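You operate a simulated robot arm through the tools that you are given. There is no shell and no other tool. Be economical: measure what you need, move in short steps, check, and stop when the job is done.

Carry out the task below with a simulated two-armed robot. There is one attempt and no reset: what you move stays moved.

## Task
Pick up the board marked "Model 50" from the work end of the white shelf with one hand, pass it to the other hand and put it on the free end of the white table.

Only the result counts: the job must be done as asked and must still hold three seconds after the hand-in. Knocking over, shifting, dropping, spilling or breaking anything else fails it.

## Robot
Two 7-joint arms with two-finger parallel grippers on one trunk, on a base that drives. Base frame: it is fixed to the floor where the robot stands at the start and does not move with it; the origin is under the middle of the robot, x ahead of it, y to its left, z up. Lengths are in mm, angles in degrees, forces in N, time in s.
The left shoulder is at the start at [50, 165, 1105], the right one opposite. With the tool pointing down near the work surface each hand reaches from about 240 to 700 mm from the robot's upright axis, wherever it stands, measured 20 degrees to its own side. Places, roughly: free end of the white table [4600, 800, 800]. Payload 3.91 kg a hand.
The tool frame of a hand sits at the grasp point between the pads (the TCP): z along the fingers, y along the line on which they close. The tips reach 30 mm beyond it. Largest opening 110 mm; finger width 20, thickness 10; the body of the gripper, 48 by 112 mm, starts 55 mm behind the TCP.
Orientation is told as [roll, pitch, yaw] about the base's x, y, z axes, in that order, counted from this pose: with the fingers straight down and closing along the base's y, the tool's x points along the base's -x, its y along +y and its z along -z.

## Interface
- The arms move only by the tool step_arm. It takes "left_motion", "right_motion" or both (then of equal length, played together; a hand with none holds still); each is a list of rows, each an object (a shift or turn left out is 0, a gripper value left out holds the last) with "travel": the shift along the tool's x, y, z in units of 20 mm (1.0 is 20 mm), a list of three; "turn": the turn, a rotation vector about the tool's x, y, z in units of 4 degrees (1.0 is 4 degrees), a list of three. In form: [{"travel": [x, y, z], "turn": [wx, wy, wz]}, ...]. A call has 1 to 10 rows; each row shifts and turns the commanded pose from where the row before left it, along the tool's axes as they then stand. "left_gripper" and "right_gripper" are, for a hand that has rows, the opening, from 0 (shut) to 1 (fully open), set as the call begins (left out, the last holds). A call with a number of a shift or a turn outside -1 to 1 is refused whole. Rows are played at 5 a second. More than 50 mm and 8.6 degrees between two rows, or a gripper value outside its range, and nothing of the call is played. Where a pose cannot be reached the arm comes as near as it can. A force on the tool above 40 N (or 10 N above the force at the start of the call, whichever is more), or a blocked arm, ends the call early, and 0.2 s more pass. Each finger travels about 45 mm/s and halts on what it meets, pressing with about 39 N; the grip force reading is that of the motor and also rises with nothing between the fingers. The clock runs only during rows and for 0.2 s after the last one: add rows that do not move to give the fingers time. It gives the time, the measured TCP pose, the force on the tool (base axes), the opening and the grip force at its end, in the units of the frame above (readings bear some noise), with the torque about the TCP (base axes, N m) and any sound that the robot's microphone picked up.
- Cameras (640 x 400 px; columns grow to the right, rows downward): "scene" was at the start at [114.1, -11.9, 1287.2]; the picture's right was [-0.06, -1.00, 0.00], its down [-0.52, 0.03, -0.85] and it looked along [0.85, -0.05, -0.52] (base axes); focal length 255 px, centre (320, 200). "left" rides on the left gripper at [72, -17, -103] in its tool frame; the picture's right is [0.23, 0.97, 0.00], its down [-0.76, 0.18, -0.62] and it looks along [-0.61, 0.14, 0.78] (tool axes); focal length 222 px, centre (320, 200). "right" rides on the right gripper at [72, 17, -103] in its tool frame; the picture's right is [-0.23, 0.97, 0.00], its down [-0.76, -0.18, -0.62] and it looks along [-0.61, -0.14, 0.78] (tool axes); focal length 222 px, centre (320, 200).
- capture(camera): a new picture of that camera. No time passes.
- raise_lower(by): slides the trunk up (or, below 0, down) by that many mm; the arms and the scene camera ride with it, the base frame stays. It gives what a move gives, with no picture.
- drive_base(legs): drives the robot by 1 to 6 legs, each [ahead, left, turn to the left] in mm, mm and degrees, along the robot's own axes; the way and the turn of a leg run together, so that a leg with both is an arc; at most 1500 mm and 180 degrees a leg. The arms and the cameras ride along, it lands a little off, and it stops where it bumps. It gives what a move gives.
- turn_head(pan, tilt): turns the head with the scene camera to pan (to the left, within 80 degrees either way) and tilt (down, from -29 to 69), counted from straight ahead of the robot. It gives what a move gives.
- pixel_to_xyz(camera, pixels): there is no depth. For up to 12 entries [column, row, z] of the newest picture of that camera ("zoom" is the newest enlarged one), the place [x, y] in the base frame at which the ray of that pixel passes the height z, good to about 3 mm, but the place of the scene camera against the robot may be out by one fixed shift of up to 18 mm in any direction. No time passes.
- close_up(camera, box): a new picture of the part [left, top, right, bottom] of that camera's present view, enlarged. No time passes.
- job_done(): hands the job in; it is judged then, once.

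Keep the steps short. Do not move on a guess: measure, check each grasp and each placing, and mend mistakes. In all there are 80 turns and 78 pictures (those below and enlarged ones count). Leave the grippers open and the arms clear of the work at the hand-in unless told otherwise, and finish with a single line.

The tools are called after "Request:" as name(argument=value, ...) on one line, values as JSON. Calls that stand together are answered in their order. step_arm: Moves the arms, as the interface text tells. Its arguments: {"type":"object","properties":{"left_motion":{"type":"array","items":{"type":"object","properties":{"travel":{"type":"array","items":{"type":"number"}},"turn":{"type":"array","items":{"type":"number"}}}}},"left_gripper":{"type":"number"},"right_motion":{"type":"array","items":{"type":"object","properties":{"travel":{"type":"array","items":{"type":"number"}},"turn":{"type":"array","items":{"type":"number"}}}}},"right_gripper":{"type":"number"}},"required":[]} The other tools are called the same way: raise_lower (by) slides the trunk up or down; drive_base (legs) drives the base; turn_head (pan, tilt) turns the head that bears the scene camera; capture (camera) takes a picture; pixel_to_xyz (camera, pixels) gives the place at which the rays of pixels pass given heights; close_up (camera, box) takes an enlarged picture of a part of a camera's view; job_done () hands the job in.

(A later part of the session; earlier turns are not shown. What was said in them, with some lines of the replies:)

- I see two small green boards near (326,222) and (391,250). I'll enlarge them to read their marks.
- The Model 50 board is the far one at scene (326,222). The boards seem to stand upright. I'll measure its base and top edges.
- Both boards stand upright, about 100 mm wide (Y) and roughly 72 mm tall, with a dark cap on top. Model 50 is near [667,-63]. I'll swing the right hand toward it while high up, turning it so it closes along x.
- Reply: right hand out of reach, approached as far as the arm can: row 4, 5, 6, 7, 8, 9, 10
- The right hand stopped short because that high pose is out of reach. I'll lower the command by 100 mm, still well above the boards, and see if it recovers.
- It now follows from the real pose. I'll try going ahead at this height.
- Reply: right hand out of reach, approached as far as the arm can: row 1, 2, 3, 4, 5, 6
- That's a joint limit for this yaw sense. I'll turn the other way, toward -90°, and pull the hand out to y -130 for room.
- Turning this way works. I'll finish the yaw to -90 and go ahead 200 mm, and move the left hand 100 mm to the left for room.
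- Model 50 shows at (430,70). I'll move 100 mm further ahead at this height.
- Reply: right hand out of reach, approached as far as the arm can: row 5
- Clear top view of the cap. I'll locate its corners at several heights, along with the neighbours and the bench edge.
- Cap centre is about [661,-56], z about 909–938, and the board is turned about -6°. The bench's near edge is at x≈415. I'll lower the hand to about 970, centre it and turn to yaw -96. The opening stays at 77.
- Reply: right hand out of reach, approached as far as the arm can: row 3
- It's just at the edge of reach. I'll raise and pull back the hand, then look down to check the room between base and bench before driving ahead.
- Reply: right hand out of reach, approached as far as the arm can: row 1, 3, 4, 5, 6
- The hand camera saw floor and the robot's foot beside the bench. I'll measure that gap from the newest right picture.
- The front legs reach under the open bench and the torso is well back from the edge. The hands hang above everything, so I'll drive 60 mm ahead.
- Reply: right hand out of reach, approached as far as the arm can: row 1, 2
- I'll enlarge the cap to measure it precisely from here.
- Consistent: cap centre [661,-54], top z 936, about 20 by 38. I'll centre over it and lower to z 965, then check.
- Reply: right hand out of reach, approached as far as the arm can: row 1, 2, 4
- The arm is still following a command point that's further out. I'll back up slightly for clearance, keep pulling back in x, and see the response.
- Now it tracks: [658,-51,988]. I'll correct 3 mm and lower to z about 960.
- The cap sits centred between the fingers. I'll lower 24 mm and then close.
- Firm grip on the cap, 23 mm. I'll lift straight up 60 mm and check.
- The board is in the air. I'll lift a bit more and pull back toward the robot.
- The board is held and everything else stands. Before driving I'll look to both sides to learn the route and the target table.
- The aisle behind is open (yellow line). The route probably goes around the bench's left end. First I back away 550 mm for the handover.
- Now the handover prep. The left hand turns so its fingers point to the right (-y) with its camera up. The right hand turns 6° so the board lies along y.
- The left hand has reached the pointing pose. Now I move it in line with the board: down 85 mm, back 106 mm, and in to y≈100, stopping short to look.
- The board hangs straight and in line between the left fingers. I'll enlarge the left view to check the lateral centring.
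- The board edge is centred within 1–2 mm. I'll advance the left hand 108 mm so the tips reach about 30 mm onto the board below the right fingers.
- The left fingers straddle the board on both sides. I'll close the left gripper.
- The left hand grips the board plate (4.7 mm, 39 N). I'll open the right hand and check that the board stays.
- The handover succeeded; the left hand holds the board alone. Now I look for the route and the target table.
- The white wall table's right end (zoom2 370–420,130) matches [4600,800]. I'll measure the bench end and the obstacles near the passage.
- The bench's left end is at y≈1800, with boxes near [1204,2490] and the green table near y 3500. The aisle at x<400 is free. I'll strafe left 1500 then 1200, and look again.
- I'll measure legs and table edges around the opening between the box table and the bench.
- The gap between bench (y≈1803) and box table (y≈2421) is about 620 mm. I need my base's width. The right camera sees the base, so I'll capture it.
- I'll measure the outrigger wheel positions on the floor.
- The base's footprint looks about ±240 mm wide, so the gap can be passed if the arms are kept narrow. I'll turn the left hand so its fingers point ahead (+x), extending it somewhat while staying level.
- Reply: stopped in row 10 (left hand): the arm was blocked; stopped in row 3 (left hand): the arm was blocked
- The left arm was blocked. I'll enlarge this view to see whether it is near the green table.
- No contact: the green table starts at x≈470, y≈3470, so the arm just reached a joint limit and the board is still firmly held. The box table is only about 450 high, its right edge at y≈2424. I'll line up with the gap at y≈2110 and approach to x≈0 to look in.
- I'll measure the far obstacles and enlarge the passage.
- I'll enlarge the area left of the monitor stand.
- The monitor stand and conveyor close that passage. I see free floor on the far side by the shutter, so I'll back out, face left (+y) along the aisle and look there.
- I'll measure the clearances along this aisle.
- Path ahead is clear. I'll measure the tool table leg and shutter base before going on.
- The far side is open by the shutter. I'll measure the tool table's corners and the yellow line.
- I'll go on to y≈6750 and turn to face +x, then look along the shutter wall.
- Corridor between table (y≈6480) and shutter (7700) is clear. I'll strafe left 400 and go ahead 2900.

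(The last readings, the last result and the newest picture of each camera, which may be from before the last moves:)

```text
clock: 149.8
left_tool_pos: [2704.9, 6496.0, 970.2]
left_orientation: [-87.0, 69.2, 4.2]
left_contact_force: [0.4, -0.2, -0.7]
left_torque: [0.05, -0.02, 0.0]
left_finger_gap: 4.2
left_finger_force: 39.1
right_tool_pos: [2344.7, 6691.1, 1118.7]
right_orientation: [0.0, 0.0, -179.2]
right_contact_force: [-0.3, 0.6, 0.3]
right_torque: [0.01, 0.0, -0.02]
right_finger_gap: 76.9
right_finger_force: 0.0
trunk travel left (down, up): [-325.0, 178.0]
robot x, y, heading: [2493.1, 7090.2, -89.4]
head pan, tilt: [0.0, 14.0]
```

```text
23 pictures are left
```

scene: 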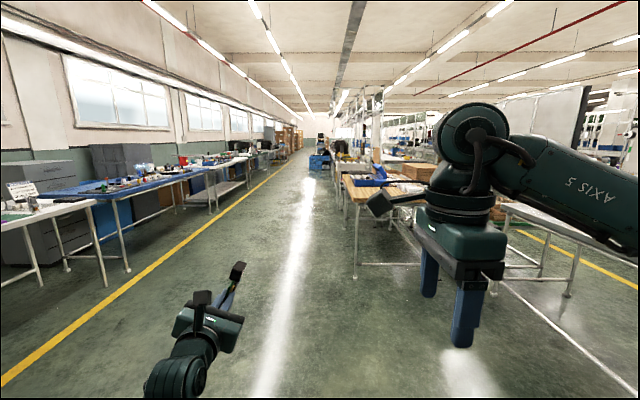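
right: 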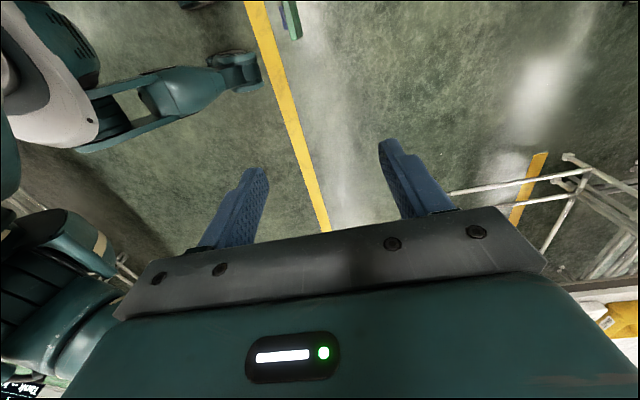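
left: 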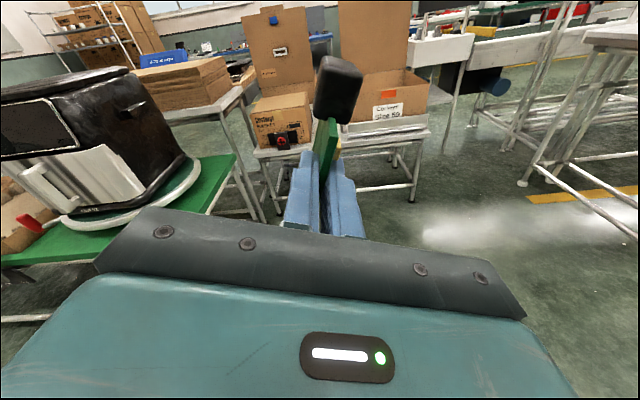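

A wide, clear aisle leads toward -y along the wall tables. I'll measure the limits on both sides.

Request:
pixel_to_xyz(camera="scene", pixels=[[355, 278, 0], [345, 178, 840], [128, 272, 0], [211, 212, 0], [208, 172, 800], [247, 158, 800], [40, 288, 0], [105, 286, 0], [320, 172, 0], [398, 232, 0], [311, 172, 0], [250, 186, 0]])

Request:
close_up(camera="scene", box=[170, 110, 410, 260])

```text
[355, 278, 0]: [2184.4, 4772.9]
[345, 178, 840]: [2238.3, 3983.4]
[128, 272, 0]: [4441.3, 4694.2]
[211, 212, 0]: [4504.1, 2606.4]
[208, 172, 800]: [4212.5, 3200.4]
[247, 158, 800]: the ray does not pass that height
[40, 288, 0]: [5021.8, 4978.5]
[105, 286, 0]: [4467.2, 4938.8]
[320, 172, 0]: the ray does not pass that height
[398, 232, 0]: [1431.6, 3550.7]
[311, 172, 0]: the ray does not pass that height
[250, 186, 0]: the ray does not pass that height
```

```text
2.67 times, centred on (290, 185) of scene
```

zoom: 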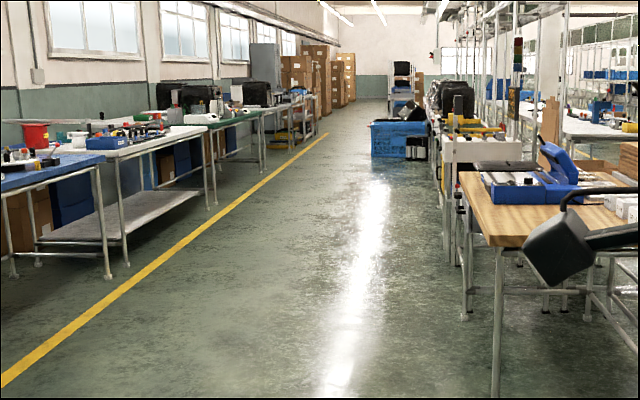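

White table: front legs x≈4480, from y≈2600 toward y≈800. The aisle spans x 2250–4400. I'll drive down the aisle and shift to x≈3400.

Request:
drive_base(legs=[[1500, 600, 0], [1500, 300, 0], [1500, 0, 0], [1300, 0, 0]])

Request:
turn_head(pan=50, tilt=20)

Request:
capture(camera="scene")

```text
refused: leg 1 is longer than a leg can be; nothing moved
```

```text
clock: 151.0
left_tool_pos: [2702.3, 6495.5, 969.6]
left_orientation: [-87.0, 69.3, 4.1]
left_contact_force: [-0.3, 0.6, 0.1]
left_torque: [0.05, -0.01, 0.04]
left_finger_gap: 4.3
left_finger_force: 38.9
right_tool_pos: [2345.0, 6691.9, 1118.9]
right_orientation: [0.0, 0.0, -179.3]
right_contact_force: [0.0, 1.0, 0.3]
right_torque: [-0.03, 0.01, 0.0]
right_finger_gap: 77.1
right_finger_force: 0.0
trunk travel left (down, up): [-325.0, 178.0]
robot x, y, heading: [2490.2, 7089.9, -88.8]
head pan, tilt: [50.0, 20.0]
```

```text
21 pictures are left
```

scene: 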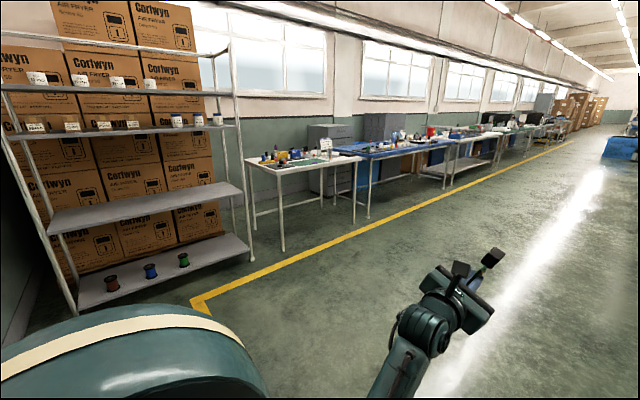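

Leg too long; I'll use shorter legs.

Request:
drive_base(legs=[[1300, 600, -1], [1400, 300, 0], [1450, 0, 0], [1450, 0, 0]])

Request:
turn_head(pan=50, tilt=20)

Request:
capture(camera="scene")

```text
clock: 178.6
left_tool_pos: [3310.1, 817.3, 969.2]
left_orientation: [-86.9, 69.2, -0.2]
left_contact_force: [0.4, 0.5, -0.5]
left_torque: [0.0, -0.02, 0.01]
left_finger_gap: 4.2
left_finger_force: 39.1
right_tool_pos: [2967.9, 1038.9, 1118.7]
right_orientation: [0.0, 0.0, 176.6]
right_contact_force: [0.5, -0.2, -0.3]
right_torque: [0.01, 0.03, 0.0]
right_finger_gap: 76.8
right_finger_force: 0.1
trunk travel left (down, up): [-325.0, 178.0]
robot x, y, heading: [3140.3, 1428.6, -93.7]
head pan, tilt: [50.0, 20.0]
```

```text
clock: 179.2
left_tool_pos: [3310.9, 817.3, 968.8]
left_orientation: [-87.0, 69.2, -0.2]
left_contact_force: [0.3, -0.5, 0.0]
left_torque: [0.05, -0.05, -0.01]
left_finger_gap: 4.4
left_finger_force: 39.3
right_tool_pos: [2968.9, 1038.7, 1119.3]
right_orientation: [-0.1, 0.0, 176.6]
right_contact_force: [-1.0, -0.4, -0.7]
right_torque: [0.0, 0.01, 0.05]
right_finger_gap: 76.8
right_finger_force: 0.1
trunk travel left (down, up): [-325.0, 178.0]
robot x, y, heading: [3144.3, 1428.0, -93.2]
head pan, tilt: [50.0, 20.0]
```

```text
20 pictures are left
```

scene: 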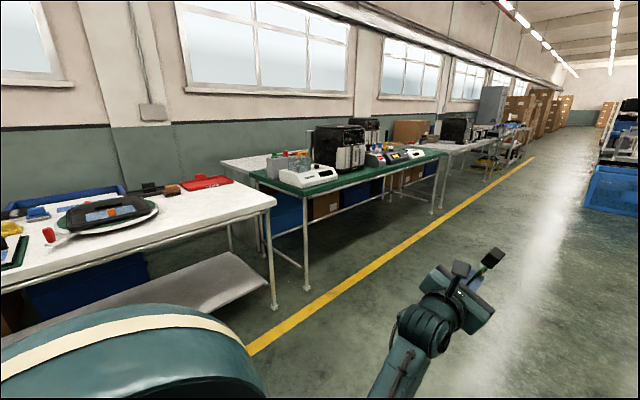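

The white table's free end is at about (240,205). I'll measure it.

Request:
pixel_to_xyz(camera="scene", pixels=[[275, 203, 800], [275, 203, 840], [272, 308, 0], [232, 180, 800], [157, 205, 800], [185, 188, 800], [60, 262, 800], [306, 290, 0], [250, 172, 800], [232, 180, 840]])

Request:
close_up(camera="scene", box=[0, 150, 300, 320])

```text
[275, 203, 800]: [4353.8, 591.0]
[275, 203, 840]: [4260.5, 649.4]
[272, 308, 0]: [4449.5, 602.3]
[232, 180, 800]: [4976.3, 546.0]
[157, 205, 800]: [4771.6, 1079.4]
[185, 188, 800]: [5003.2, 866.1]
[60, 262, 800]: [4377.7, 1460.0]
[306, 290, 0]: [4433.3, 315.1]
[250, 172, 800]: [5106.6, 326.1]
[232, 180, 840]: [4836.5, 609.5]
```

```text
2.13 times, centred on (150, 235) of scene
```

zoom: 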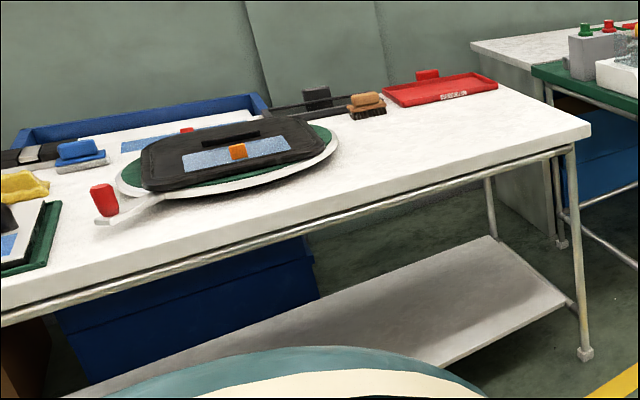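

The free end spans x≈4370–4850, y≈600–1000. I'll turn to face the table and line up about 400 mm short of it, so I can set the arm before reaching over.

Request:
drive_base(legs=[[0, 0, 93], [0, -700, 0]])

Request:
step_arm(left_motion=[{"travel": [0, 0, -0.3], "turn": [-1, 0, 0]}, {"travel": [0, 0, -0.3], "turn": [-1, 0, 0]}, {"travel": [0, 0, -0.3], "turn": [-1, 0, 0]}, {"travel": [0, 0, -0.3], "turn": [-1, 0, 0]}, {"travel": [0, 0, -0.3], "turn": [-1, 0, 0]}, {"travel": [0, 0, 0], "turn": [-1, 0, 0]}, {"travel": [0, 0, 0], "turn": [-1, 0, 0]}, {"travel": [0, 0, 0], "turn": [-1, 0, 0]}, {"travel": [0, 0, 0], "turn": [-1, 0, 0]}, {"travel": [0, 0, 0], "turn": [-1, 0, 0]}])

```text
clock: 187.0
left_tool_pos: [3738.4, 921.1, 969.1]
left_orientation: [-87.1, 69.3, 92.9]
left_contact_force: [0.1, -0.5, 0.3]
left_torque: [-0.02, 0.06, 0.02]
left_finger_gap: 4.0
left_finger_force: 39.0
right_tool_pos: [3535.1, 568.4, 1118.4]
right_orientation: [0.0, 0.1, -90.5]
right_contact_force: [0.5, -0.2, 0.3]
right_torque: [0.03, -0.03, -0.01]
right_finger_gap: 76.6
right_finger_force: 0.0
trunk travel left (down, up): [-325.0, 178.0]
robot x, y, heading: [3139.7, 721.2, -0.5]
head pan, tilt: [50.0, 20.0]
```

```text
clock: 189.2
left_tool_pos: [3708.3, 925.7, 971.5]
left_orientation: [-47.1, 69.3, 92.9]
left_contact_force: [-0.4, 0.6, -0.3]
left_torque: [-0.01, 0.06, -0.02]
left_finger_gap: 4.0
left_finger_force: 39.1
right_tool_pos: [3535.0, 568.5, 1119.3]
right_orientation: [0.0, 0.0, -90.5]
right_contact_force: [0.1, -0.9, -0.3]
right_torque: [-0.03, 0.03, -0.01]
right_finger_gap: 77.0
right_finger_force: 0.0
trunk travel left (down, up): [-325.0, 178.0]
robot x, y, heading: [3136.1, 722.7, -0.4]
head pan, tilt: [50.0, 20.0]
```

The hand is still rolled about 21°. From the readings, a tool turn of (0, 14.1, -15.2)° brings the board upright with fingers pointing level, ahead-right at -40°.

Request:
step_arm(left_motion=[{"turn": [0, 0.88, -0.95]}, {"turn": [0, 0.88, -0.95]}, {"turn": [0, 0.88, -0.95]}, {"turn": [0, 0.88, -0.95]}, {}])

Request:
turn_head(pan=10, tilt=30)

Request:
capture(camera="scene")

```text
clock: 190.4
left_tool_pos: [3709.1, 925.9, 972.2]
left_orientation: [77.7, 90.0, -142.3]
left_contact_force: [0.1, -0.1, -0.1]
left_torque: [0.03, 0.04, -0.01]
left_finger_gap: 3.9
left_finger_force: 38.7
right_tool_pos: [3534.8, 568.2, 1118.8]
right_orientation: [-0.1, -0.1, -90.5]
right_contact_force: [-0.4, 0.3, -0.4]
right_torque: [0.01, -0.02, -0.02]
right_finger_gap: 76.8
right_finger_force: 0.0
trunk travel left (down, up): [-325.0, 178.0]
robot x, y, heading: [3142.7, 722.3, -0.5]
head pan, tilt: [50.0, 20.0]
```

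```text
clock: 191.5
left_tool_pos: [3709.4, 927.1, 972.3]
left_orientation: [-0.1, 89.9, 139.8]
left_contact_force: [-0.5, 0.0, -0.4]
left_torque: [0.06, 0.03, -0.02]
left_finger_gap: 4.3
left_finger_force: 38.9
right_tool_pos: [3535.9, 568.8, 1117.9]
right_orientation: [0.0, 0.0, -90.5]
right_contact_force: [-0.2, 0.0, -0.3]
right_torque: [-0.03, 0.0, -0.02]
right_finger_gap: 77.0
right_finger_force: 0.0
trunk travel left (down, up): [-325.0, 178.0]
robot x, y, heading: [3139.2, 727.1, -0.4]
head pan, tilt: [10.0, 30.0]
```

```text
18 pictures are left
```

scene: 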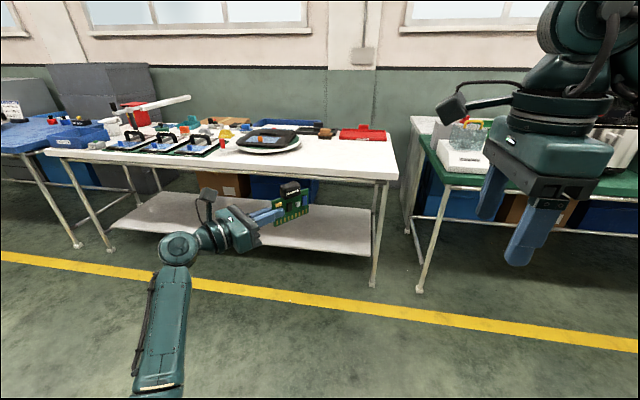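

The board is upright. Because of wrist thickness I'll place it near the front edge of the free end, so the wrist hangs off the table. I'll drive to bring the TCP to about [4400,820] while still high.

Request:
drive_base(legs=[[0, -107, 0.4], [690, 0, 0]])

Request:
turn_head(pan=10, tilt=40)

Request:
capture(camera="scene")

Request:
capture(camera="left")

```text
clock: 196.0
left_tool_pos: [4394.7, 815.0, 971.6]
left_orientation: [6.0, 89.9, 146.1]
left_contact_force: [-0.8, -0.3, 0.8]
left_torque: [0.02, 0.02, 0.03]
left_finger_gap: 4.1
left_finger_force: 39.1
right_tool_pos: [4219.1, 457.9, 1119.5]
right_orientation: [0.0, 0.1, -90.7]
right_contact_force: [0.0, 0.1, -0.6]
right_torque: [0.0, 0.0, -0.02]
right_finger_gap: 77.1
right_finger_force: 0.0
trunk travel left (down, up): [-325.0, 178.0]
robot x, y, heading: [3825.0, 614.9, -0.7]
head pan, tilt: [10.0, 30.0]
```

```text
clock: 196.8
left_tool_pos: [4393.4, 815.8, 970.9]
left_orientation: [-1.2, 89.9, 138.6]
left_contact_force: [0.4, 0.5, -0.8]
left_torque: [0.03, 0.0, 0.0]
left_finger_gap: 4.0
left_finger_force: 39.1
right_tool_pos: [4219.2, 457.9, 1118.5]
right_orientation: [0.0, -0.1, -90.6]
right_contact_force: [0.2, -0.3, -1.1]
right_torque: [0.01, -0.02, 0.01]
right_finger_gap: 76.9
right_finger_force: 0.1
trunk travel left (down, up): [-325.0, 178.0]
robot x, y, heading: [3824.6, 611.0, -0.6]
head pan, tilt: [10.0, 40.0]
```

```text
17 pictures are left
```

scene: 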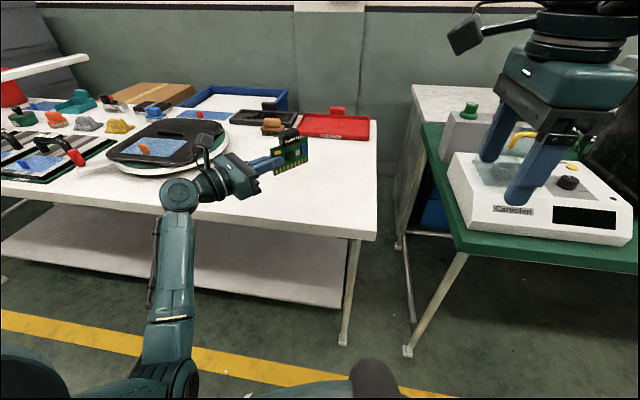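

```text
16 pictures are left
```

left: 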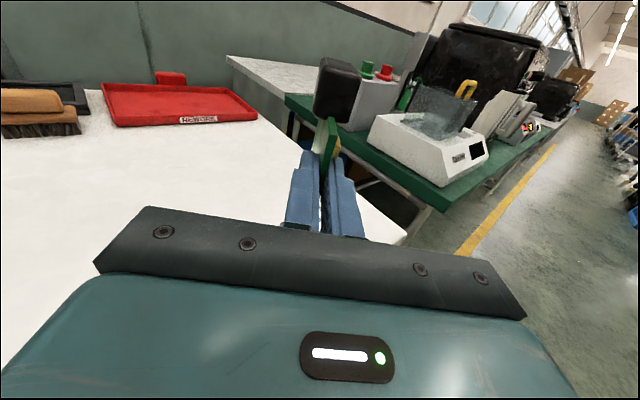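

I'll triangulate the table's near-right corner from both pictures to get its height and edge.

Request:
pixel_to_xyz(camera="scene", pixels=[[374, 237, 760], [374, 237, 800], [374, 237, 840], [180, 207, 800], [258, 220, 800], [376, 121, 800], [375, 160, 800], [228, 145, 800]])

Request:
pixel_to_xyz(camera="left", pixels=[[405, 236, 760], [405, 236, 800], [405, 236, 840], [300, 148, 760], [300, 148, 800], [110, 125, 800], [258, 118, 800], [370, 200, 800]])

Request:
close_up(camera="left", box=[260, 100, 460, 260])

```text
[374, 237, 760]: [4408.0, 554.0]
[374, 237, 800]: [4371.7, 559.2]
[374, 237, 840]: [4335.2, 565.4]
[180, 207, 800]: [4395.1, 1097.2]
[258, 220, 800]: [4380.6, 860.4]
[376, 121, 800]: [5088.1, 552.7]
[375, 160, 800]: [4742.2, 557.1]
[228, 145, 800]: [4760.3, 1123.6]
```

```text
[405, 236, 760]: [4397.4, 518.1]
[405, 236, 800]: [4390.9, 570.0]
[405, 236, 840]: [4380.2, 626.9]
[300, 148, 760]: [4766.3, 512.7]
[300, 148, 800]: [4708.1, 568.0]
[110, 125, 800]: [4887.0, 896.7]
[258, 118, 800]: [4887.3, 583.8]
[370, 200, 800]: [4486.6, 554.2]
```

```text
2.50 times, centred on (360, 180) of left
```

zoom: 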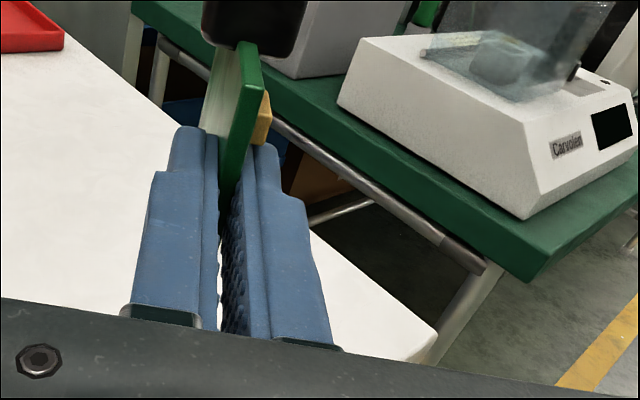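

Table height is about 800, front edge x≈4382, right end y≈562. I'll drive 76 mm ahead and lower the trunk by 110, leaving the board about 24 mm above the table.

Request:
drive_base(legs=[[76, 0, 0]])

Request:
raise_lower(by=-105)

Request:
capture(camera="scene")

Request:
close_up(camera="left", box=[220, 60, 460, 260])

```text
clock: 197.8
left_tool_pos: [4469.8, 814.6, 971.3]
left_orientation: [13.5, 89.9, 153.2]
left_contact_force: [0.3, -0.5, -0.3]
left_torque: [0.02, 0.05, -0.03]
left_finger_gap: 3.9
left_finger_force: 38.9
right_tool_pos: [4295.6, 457.0, 1118.8]
right_orientation: [0.0, 0.0, -90.6]
right_contact_force: [-0.3, -0.4, -0.1]
right_torque: [0.0, 0.03, 0.02]
right_finger_gap: 76.8
right_finger_force: 0.2
trunk travel left (down, up): [-325.0, 178.0]
robot x, y, heading: [3901.4, 612.6, -0.6]
head pan, tilt: [10.0, 40.0]
```

```text
clock: 199.2
left_tool_pos: [4468.6, 814.3, 866.6]
left_orientation: [-14.6, 89.9, 125.2]
left_contact_force: [0.3, 0.0, 0.6]
left_torque: [0.04, 0.03, 0.01]
left_finger_gap: 4.1
left_finger_force: 39.2
right_tool_pos: [4295.6, 456.6, 1014.2]
right_orientation: [0.0, -0.1, -90.6]
right_contact_force: [0.2, 0.0, 0.2]
right_torque: [-0.02, 0.01, -0.04]
right_finger_gap: 77.3
right_finger_force: 0.2
trunk travel left (down, up): [-220.0, 283.0]
robot x, y, heading: [3901.4, 613.0, -0.5]
head pan, tilt: [10.0, 40.0]
```

```text
14 pictures are left
```

scene: 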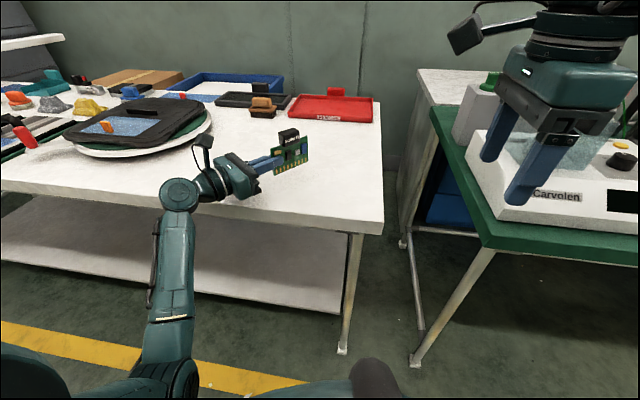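

```text
2.00 times, centred on (340, 160) of left
```

zoom: 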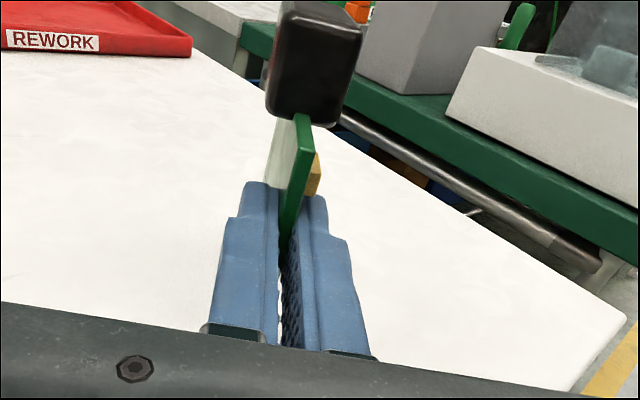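

Both arms clear. I'll lower in 3 mm steps and watch the force.

Request:
step_arm(left_motion=[{"travel": [-0.2, 0, 0]}, {"travel": [-0.2, 0, 0]}, {"travel": [-0.2, 0, 0]}, {"travel": [-0.2, 0, 0]}, {"travel": [-0.15, 0, 0]}, {"travel": [-0.15, 0, 0]}, {}])

Request:
close_up(camera="scene", box=[170, 110, 350, 225])

```text
clock: 200.8
left_tool_pos: [4468.6, 814.7, 843.6]
left_orientation: [-43.1, 90.0, 96.8]
left_contact_force: [-0.3, -0.1, 1.2]
left_torque: [0.09, 0.14, 0.01]
left_finger_gap: 4.0
left_finger_force: 38.8
right_tool_pos: [4294.0, 456.4, 1014.2]
right_orientation: [0.1, 0.1, -90.6]
right_contact_force: [0.3, -0.1, 0.1]
right_torque: [-0.05, 0.01, -0.01]
right_finger_gap: 77.1
right_finger_force: 0.1
trunk travel left (down, up): [-220.0, 283.0]
robot x, y, heading: [3899.9, 615.3, -0.5]
head pan, tilt: [10.0, 40.0]
```

```text
3.48 times, centred on (260, 168) of scene
```

zoom: 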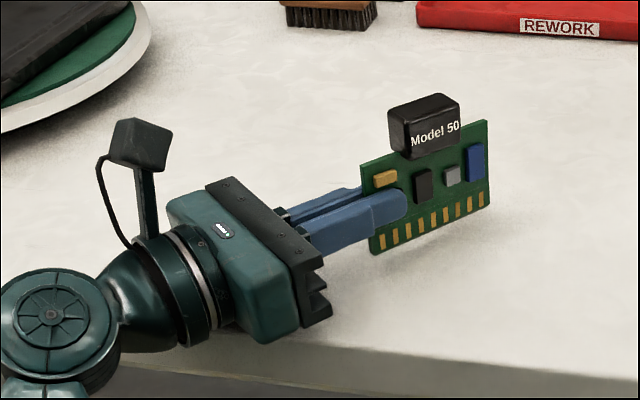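

A slight force and torque change suggests first contact. I'll lower by 1 mm steps.

Request:
step_arm(left_motion=[{"travel": [-0.05, 0, 0]}, {"travel": [-0.05, 0, 0]}, {}])

```text
clock: 201.6
left_tool_pos: [4468.6, 814.3, 845.0]
left_orientation: [-132.6, 89.7, 7.3]
left_contact_force: [3.1, 2.0, 14.5]
left_torque: [0.88, 1.13, -0.31]
left_finger_gap: 4.1
left_finger_force: 39.3
right_tool_pos: [4294.0, 457.5, 1015.0]
right_orientation: [0.0, 0.0, -90.6]
right_contact_force: [0.2, -0.3, 0.0]
right_torque: [-0.01, 0.02, 0.0]
right_finger_gap: 77.0
right_finger_force: 0.0
trunk travel left (down, up): [-220.0, 283.0]
robot x, y, heading: [3897.0, 611.3, -0.5]
head pan, tilt: [10.0, 40.0]
```

The torque puts the contact about 99 mm behind the TCP: the gripper body is touching the table edge, and the board is still about 6 mm up. I'll raise 14 mm and pitch the fingers 8° down so the body clears.

Request:
step_arm(left_motion=[{"travel": [0.4, 0, 0]}, {"travel": [0.4, 0, 0]}, {"turn": [0, -1, 0]}, {"turn": [0, -1, 0]}, {}])

Request:
close_up(camera="scene", box=[170, 110, 350, 225])

```text
clock: 202.8
left_tool_pos: [4470.2, 815.1, 859.0]
left_orientation: [0.0, 81.9, 139.8]
left_contact_force: [-0.2, -0.2, -0.5]
left_torque: [0.04, 0.03, -0.01]
left_finger_gap: 4.0
left_finger_force: 38.5
right_tool_pos: [4294.5, 456.5, 1014.7]
right_orientation: [0.0, 0.0, -90.6]
right_contact_force: [-0.7, -0.1, 0.6]
right_torque: [0.0, -0.01, -0.01]
right_finger_gap: 76.9
right_finger_force: 0.1
trunk travel left (down, up): [-220.0, 283.0]
robot x, y, heading: [3897.0, 611.9, -0.6]
head pan, tilt: [10.0, 40.0]
```

```text
3.48 times, centred on (260, 168) of scene
```

zoom: 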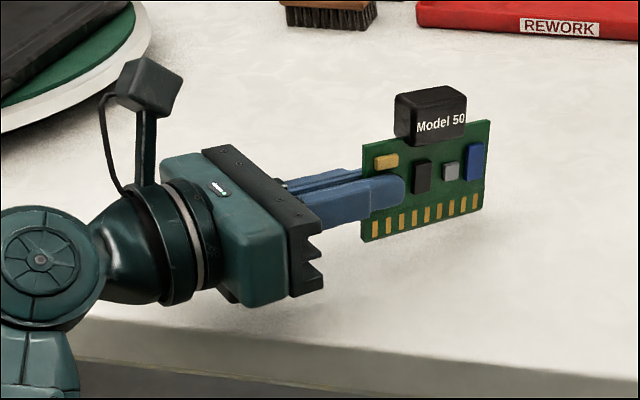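

Pitched as wanted. I'll lower straight down in 2 mm rows, expecting the far corner to touch near TCP z 849 and the board to pivot flush in the grip.

Request:
step_arm(left_motion=[{"travel": [-0.1, 0, 0.014]}, {"travel": [-0.1, 0, 0.014]}, {"travel": [-0.1, 0, 0.014]}, {"travel": [-0.1, 0, 0.014]}, {"travel": [-0.1, 0, 0.014]}, {}])

Request:
step_arm(left_motion=[{"travel": [-0.1, 0, 0.014]}, {"travel": [-0.1, 0, 0.014]}, {}])

```text
clock: 204.2
left_tool_pos: [4468.3, 814.5, 853.3]
left_orientation: [-1.9, 82.4, 138.2]
left_contact_force: [-2.8, 3.4, 17.4]
left_torque: [-0.88, -1.2, 0.13]
left_finger_gap: 4.1
left_finger_force: 38.8
right_tool_pos: [4293.1, 456.2, 1013.3]
right_orientation: [0.2, 0.0, -90.6]
right_contact_force: [-0.3, 0.3, 0.6]
right_torque: [0.01, -0.01, -0.02]
right_finger_gap: 77.4
right_finger_force: 0.0
trunk travel left (down, up): [-220.0, 283.0]
robot x, y, heading: [3898.8, 611.3, -0.5]
head pan, tilt: [10.0, 40.0]
```

```text
clock: 205.0
left_tool_pos: [4467.1, 813.7, 847.1]
left_orientation: [-1.4, 82.2, 138.5]
left_contact_force: [-2.9, 4.0, 16.6]
left_torque: [-0.91, -1.18, 0.14]
left_finger_gap: 4.2
left_finger_force: 39.1
right_tool_pos: [4292.9, 457.7, 1014.8]
right_orientation: [0.1, 0.0, -90.6]
right_contact_force: [-0.1, -0.1, 0.3]
right_torque: [0.02, 0.01, 0.0]
right_finger_gap: 77.0
right_finger_force: 0.1
trunk travel left (down, up): [-220.0, 283.0]
robot x, y, heading: [3895.8, 617.3, -0.5]
head pan, tilt: [10.0, 40.0]
```

The far corner is touching and the board pivots in the grip at a steady 17 N. I'll continue about 6 mm until flush.

Request:
step_arm(left_motion=[{"travel": [-0.1, 0, 0.014]}, {"travel": [-0.1, 0, 0.014]}, {}])

Request:
close_up(camera="scene", box=[200, 110, 340, 200])

```text
clock: 205.8
left_tool_pos: [4467.1, 814.6, 842.5]
left_orientation: [-1.3, 82.1, 138.7]
left_contact_force: [-3.9, 3.3, 16.3]
left_torque: [-0.97, -1.1, -0.04]
left_finger_gap: 3.9
left_finger_force: 38.7
right_tool_pos: [4292.7, 457.7, 1014.9]
right_orientation: [0.2, 0.0, -90.6]
right_contact_force: [-0.7, 0.3, -0.7]
right_torque: [-0.04, 0.01, -0.02]
right_finger_gap: 76.9
right_finger_force: 0.0
trunk travel left (down, up): [-220.0, 283.0]
robot x, y, heading: [3899.5, 613.5, -0.7]
head pan, tilt: [10.0, 40.0]
```

```text
4.44 times, centred on (270, 155) of scene
```

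zoom: 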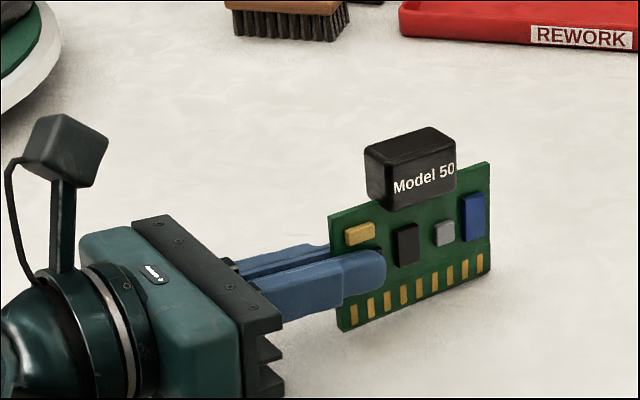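

Nearly flush. I'll lower in 1 mm rows, looking for the torque to change as the near corner lands.

Request:
step_arm(left_motion=[{"travel": [-0.06, 0, 0.008]}, {"travel": [-0.06, 0, 0.008]}, {}])

Request:
step_arm(left_motion=[{"travel": [-0.06, 0, 0.008]}, {}])

```text
clock: 206.6
left_tool_pos: [4467.3, 815.3, 840.6]
left_orientation: [-1.5, 82.4, 138.6]
left_contact_force: [-4.6, 3.4, 17.2]
left_torque: [-1.05, -1.2, -0.02]
left_finger_gap: 4.1
left_finger_force: 39.3
right_tool_pos: [4292.4, 457.1, 1014.7]
right_orientation: [0.2, 0.1, -90.6]
right_contact_force: [0.0, 0.6, -0.1]
right_torque: [0.01, 0.02, 0.0]
right_finger_gap: 76.9
right_finger_force: 0.1
trunk travel left (down, up): [-220.0, 283.0]
robot x, y, heading: [3896.9, 612.0, -0.7]
head pan, tilt: [10.0, 40.0]
```

```text
clock: 207.2
left_tool_pos: [4468.7, 814.1, 839.4]
left_orientation: [-1.3, 82.2, 138.6]
left_contact_force: [-5.2, 3.7, 17.3]
left_torque: [-1.01, -1.25, -0.03]
left_finger_gap: 3.8
left_finger_force: 39.1
right_tool_pos: [4293.1, 457.1, 1014.6]
right_orientation: [0.2, 0.0, -90.6]
right_contact_force: [-0.1, 0.3, -0.7]
right_torque: [0.0, -0.01, 0.01]
right_finger_gap: 77.4
right_finger_force: 0.1
trunk travel left (down, up): [-220.0, 283.0]
robot x, y, heading: [3898.9, 611.0, -0.4]
head pan, tilt: [10.0, 40.0]
```

Still pivoting. Two more small steps.

Request:
step_arm(left_motion=[{"travel": [-0.06, 0, 0.008]}, {"travel": [-0.06, 0, 0.008]}, {}])

Request:
close_up(camera="scene", box=[250, 130, 320, 190])

```text
clock: 208.0
left_tool_pos: [4469.1, 813.6, 839.5]
left_orientation: [-2.4, 82.5, 137.6]
left_contact_force: [-1.6, 4.1, 23.3]
left_torque: [-0.46, -0.66, 0.05]
left_finger_gap: 4.1
left_finger_force: 39.0
right_tool_pos: [4294.0, 456.7, 1015.0]
right_orientation: [0.2, -0.1, -90.6]
right_contact_force: [0.7, -0.4, -0.9]
right_torque: [0.04, 0.01, 0.0]
right_finger_gap: 77.2
right_finger_force: 0.1
trunk travel left (down, up): [-220.0, 283.0]
robot x, y, heading: [3897.7, 612.3, -0.5]
head pan, tilt: [10.0, 40.0]
```

```text
6.67 times, centred on (285, 160) of scene
```

zoom: 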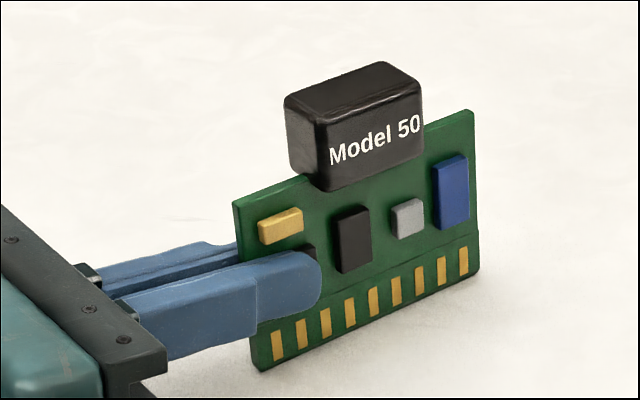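

Force rose to 23 N and the torque halved, so the board is flush on the table. I'll ease up 0.8 mm, then open slightly to 15 mm.

Request:
step_arm(left_motion=[{"travel": [0.04, 0, -0.006]}, {}])

Request:
step_arm(left_motion=[{}, {}, {}, {}], left_gripper=0.14)

Request:
close_up(camera="scene", box=[230, 120, 330, 200])

```text
clock: 208.6
left_tool_pos: [4468.7, 815.0, 838.1]
left_orientation: [-2.1, 82.5, 137.9]
left_contact_force: [-2.1, 5.8, 21.0]
left_torque: [-0.44, -0.68, 0.11]
left_finger_gap: 4.1
left_finger_force: 39.4
right_tool_pos: [4293.3, 457.4, 1014.6]
right_orientation: [0.2, 0.0, -90.6]
right_contact_force: [-0.5, 0.7, 0.0]
right_torque: [0.02, -0.01, -0.01]
right_finger_gap: 76.9
right_finger_force: 0.0
trunk travel left (down, up): [-220.0, 283.0]
robot x, y, heading: [3899.6, 613.9, -0.6]
head pan, tilt: [10.0, 40.0]
```

```text
clock: 209.6
left_tool_pos: [4467.5, 813.9, 836.6]
left_orientation: [-0.5, 82.0, 139.4]
left_contact_force: [-8.9, 2.2, 13.4]
left_torque: [0.61, 1.07, 0.21]
left_finger_gap: 16.0
left_finger_force: 0.4
right_tool_pos: [4294.5, 456.5, 1014.7]
right_orientation: [0.1, 0.0, -90.6]
right_contact_force: [0.6, -0.2, -0.3]
right_torque: [0.02, -0.01, -0.01]
right_finger_gap: 77.0
right_finger_force: 0.2
trunk travel left (down, up): [-220.0, 283.0]
robot x, y, heading: [3902.4, 614.5, -0.6]
head pan, tilt: [10.0, 40.0]
```

```text
5.00 times, centred on (280, 160) of scene
```

zoom: 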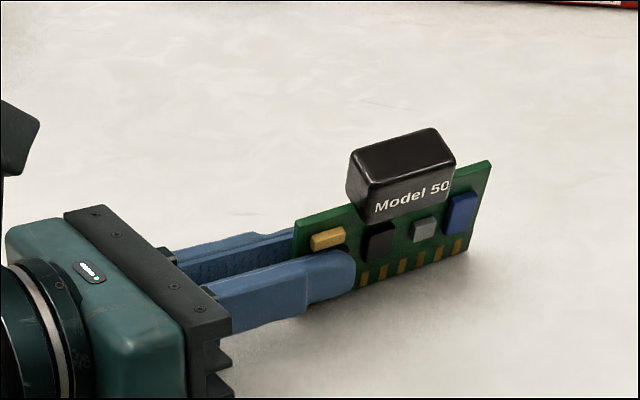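

The board now leans on the front finger: the arm was still loaded and it shifted on release. I'll re-close to straighten it, then unload the force before releasing.

Request:
step_arm(left_motion=[{"travel": [0.1, 0, -0.014]}, {}, {}, {}], left_gripper=0)

Request:
close_up(camera="scene", box=[230, 120, 330, 200])

```text
clock: 210.6
left_tool_pos: [4469.8, 815.7, 836.3]
left_orientation: [0.2, 81.8, 140.1]
left_contact_force: [0.5, 1.0, 0.6]
left_torque: [0.0, -0.04, 0.03]
left_finger_gap: 4.0
left_finger_force: 39.5
right_tool_pos: [4295.1, 457.1, 1013.7]
right_orientation: [0.2, 0.0, -90.6]
right_contact_force: [0.0, 0.1, 0.4]
right_torque: [-0.02, 0.02, -0.02]
right_finger_gap: 77.0
right_finger_force: 0.1
trunk travel left (down, up): [-220.0, 283.0]
robot x, y, heading: [3897.3, 610.6, -0.6]
head pan, tilt: [10.0, 40.0]
```

```text
5.00 times, centred on (280, 160) of scene
```

zoom: 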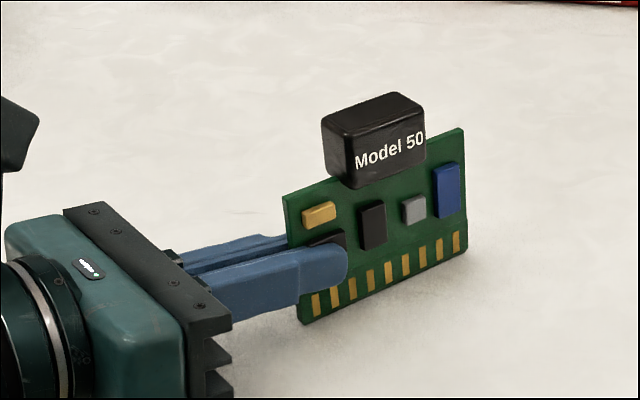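

Upright again and all forces are near zero. I'll open slightly again now that it's unloaded.

Request:
step_arm(left_motion=[{}, {}, {}], left_gripper=0.12)

Request:
close_up(camera="scene", box=[230, 120, 330, 200])

```text
clock: 211.4
left_tool_pos: [4470.5, 813.1, 836.9]
left_orientation: [-0.1, 82.0, 139.7]
left_contact_force: [0.1, 0.4, 0.2]
left_torque: [0.05, 0.01, -0.01]
left_finger_gap: 13.1
left_finger_force: 0.0
right_tool_pos: [4295.1, 456.6, 1013.8]
right_orientation: [0.0, 0.0, -90.6]
right_contact_force: [0.0, -0.1, 0.3]
right_torque: [0.0, -0.01, 0.0]
right_finger_gap: 77.0
right_finger_force: 0.0
trunk travel left (down, up): [-220.0, 283.0]
robot x, y, heading: [3901.4, 612.2, -0.5]
head pan, tilt: [10.0, 40.0]
```

```text
5.00 times, centred on (280, 160) of scene
```

zoom: 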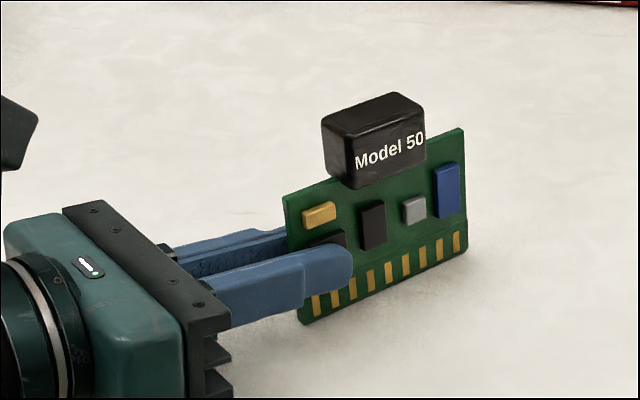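

It stands freely. I'll open to 0.45 and draw the hand straight back along the fingers.

Request:
step_arm(left_motion=[{}, {}, {}, {}, {"travel": [0, 0, -0.3]}, {"travel": [0, 0, -0.5]}, {"travel": [0, 0, -0.7]}, {"travel": [0, 0, -1]}, {"travel": [0, 0, -1]}, {"travel": [0, 0, -1]}], left_gripper=0.45)

Request:
capture(camera="scene")

```text
clock: 213.6
left_tool_pos: [4402.1, 872.1, 850.2]
left_orientation: [-0.2, 81.9, 139.6]
left_contact_force: [-0.6, -0.8, 0.4]
left_torque: [0.01, -0.02, -0.03]
left_finger_gap: 49.3
left_finger_force: 0.1
right_tool_pos: [4293.9, 456.4, 1013.6]
right_orientation: [0.1, 0.0, -90.5]
right_contact_force: [0.4, 0.1, -0.6]
right_torque: [-0.04, -0.01, 0.03]
right_finger_gap: 77.0
right_finger_force: 0.1
trunk travel left (down, up): [-220.0, 283.0]
robot x, y, heading: [3902.7, 610.3, -0.5]
head pan, tilt: [10.0, 40.0]
```

```text
5 pictures are left
```

scene: 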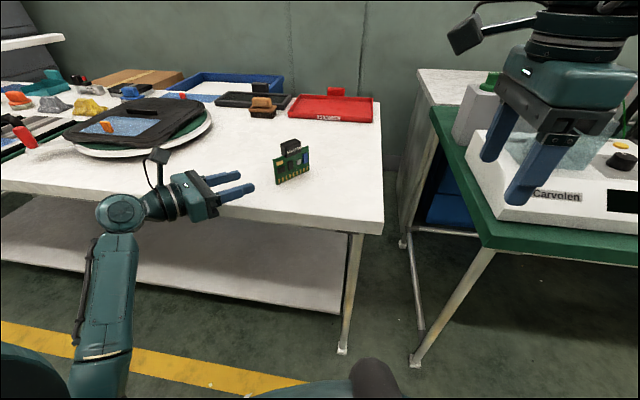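

The board stands on the free end at about [4505,785]. I'll open both grippers fully, raise the trunk and back off, then check.

Request:
raise_lower(by=100)

Request:
drive_base(legs=[[-250, 0, 0]])

Request:
step_arm(left_motion=[{}, {}, {}, {}, {}], right_motion=[{}, {}, {}, {}, {}], left_gripper=1, right_gripper=1)

Request:
capture(camera="scene")

Request:
close_up(camera="scene", box=[200, 80, 400, 200])

```text
clock: 214.9
left_tool_pos: [4402.7, 871.8, 949.8]
left_orientation: [-0.1, 81.8, 139.9]
left_contact_force: [0.4, 0.1, -1.5]
left_torque: [0.01, 0.03, -0.01]
left_finger_gap: 49.4
left_finger_force: 0.1
right_tool_pos: [4294.6, 457.7, 1115.5]
right_orientation: [0.0, -0.1, -90.6]
right_contact_force: [-0.5, 0.0, 0.1]
right_torque: [-0.01, -0.02, 0.0]
right_finger_gap: 77.2
right_finger_force: 0.1
trunk travel left (down, up): [-320.0, 183.0]
robot x, y, heading: [3900.8, 610.1, -0.3]
head pan, tilt: [10.0, 40.0]
```

```text
clock: 216.7
left_tool_pos: [4151.7, 871.9, 949.8]
left_orientation: [-0.3, 82.0, 139.5]
left_contact_force: [0.0, -0.1, -0.4]
left_torque: [0.04, -0.02, 0.01]
left_finger_gap: 49.4
left_finger_force: 0.0
right_tool_pos: [4043.9, 457.9, 1113.6]
right_orientation: [0.1, 0.1, -90.7]
right_contact_force: [-0.8, 1.0, -0.3]
right_torque: [-0.01, -0.01, 0.0]
right_finger_gap: 77.1
right_finger_force: 0.0
trunk travel left (down, up): [-320.0, 183.0]
robot x, y, heading: [3647.1, 613.7, -0.8]
head pan, tilt: [10.0, 40.0]
```

```text
clock: 217.9
left_tool_pos: [4152.6, 871.8, 950.2]
left_orientation: [-0.1, 81.9, 139.6]
left_contact_force: [-0.2, -0.1, -0.5]
left_torque: [0.01, 0.03, -0.03]
left_finger_gap: 109.7
left_finger_force: 0.1
right_tool_pos: [4043.6, 458.7, 1113.3]
right_orientation: [0.0, 0.1, -90.7]
right_contact_force: [-0.5, 0.3, -0.8]
right_torque: [-0.01, 0.02, -0.01]
right_finger_gap: 109.9
right_finger_force: 0.0
trunk travel left (down, up): [-320.0, 183.0]
robot x, y, heading: [3645.9, 614.2, -0.5]
head pan, tilt: [10.0, 40.0]
```

```text
4 pictures are left
```

scene: 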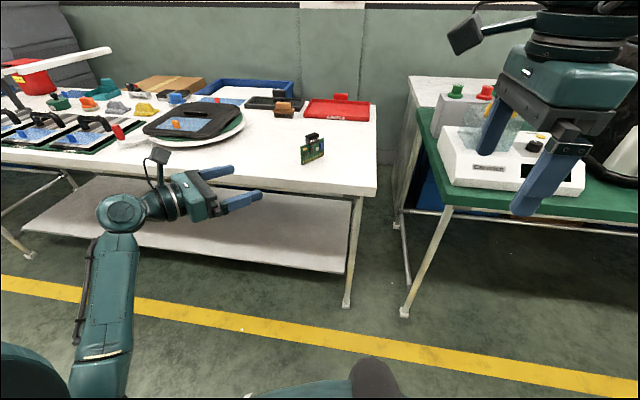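

```text
3.20 times, centred on (300, 140) of scene
```

zoom: 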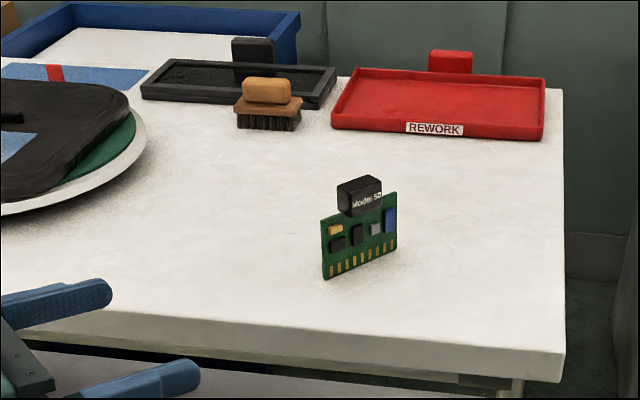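

The board stands upright and steady on the free end. Both grippers are open and clear of the work, and nothing else near it has moved. I'm handing the job in.

Request:
job_done()

```text
The job is handed in.
```

The Model 50 board was picked up with the right hand, passed to the left, and now stands upright on the free end of the white table at about [4505, 785], roughly 95 mm nearer the front edge than the point given.
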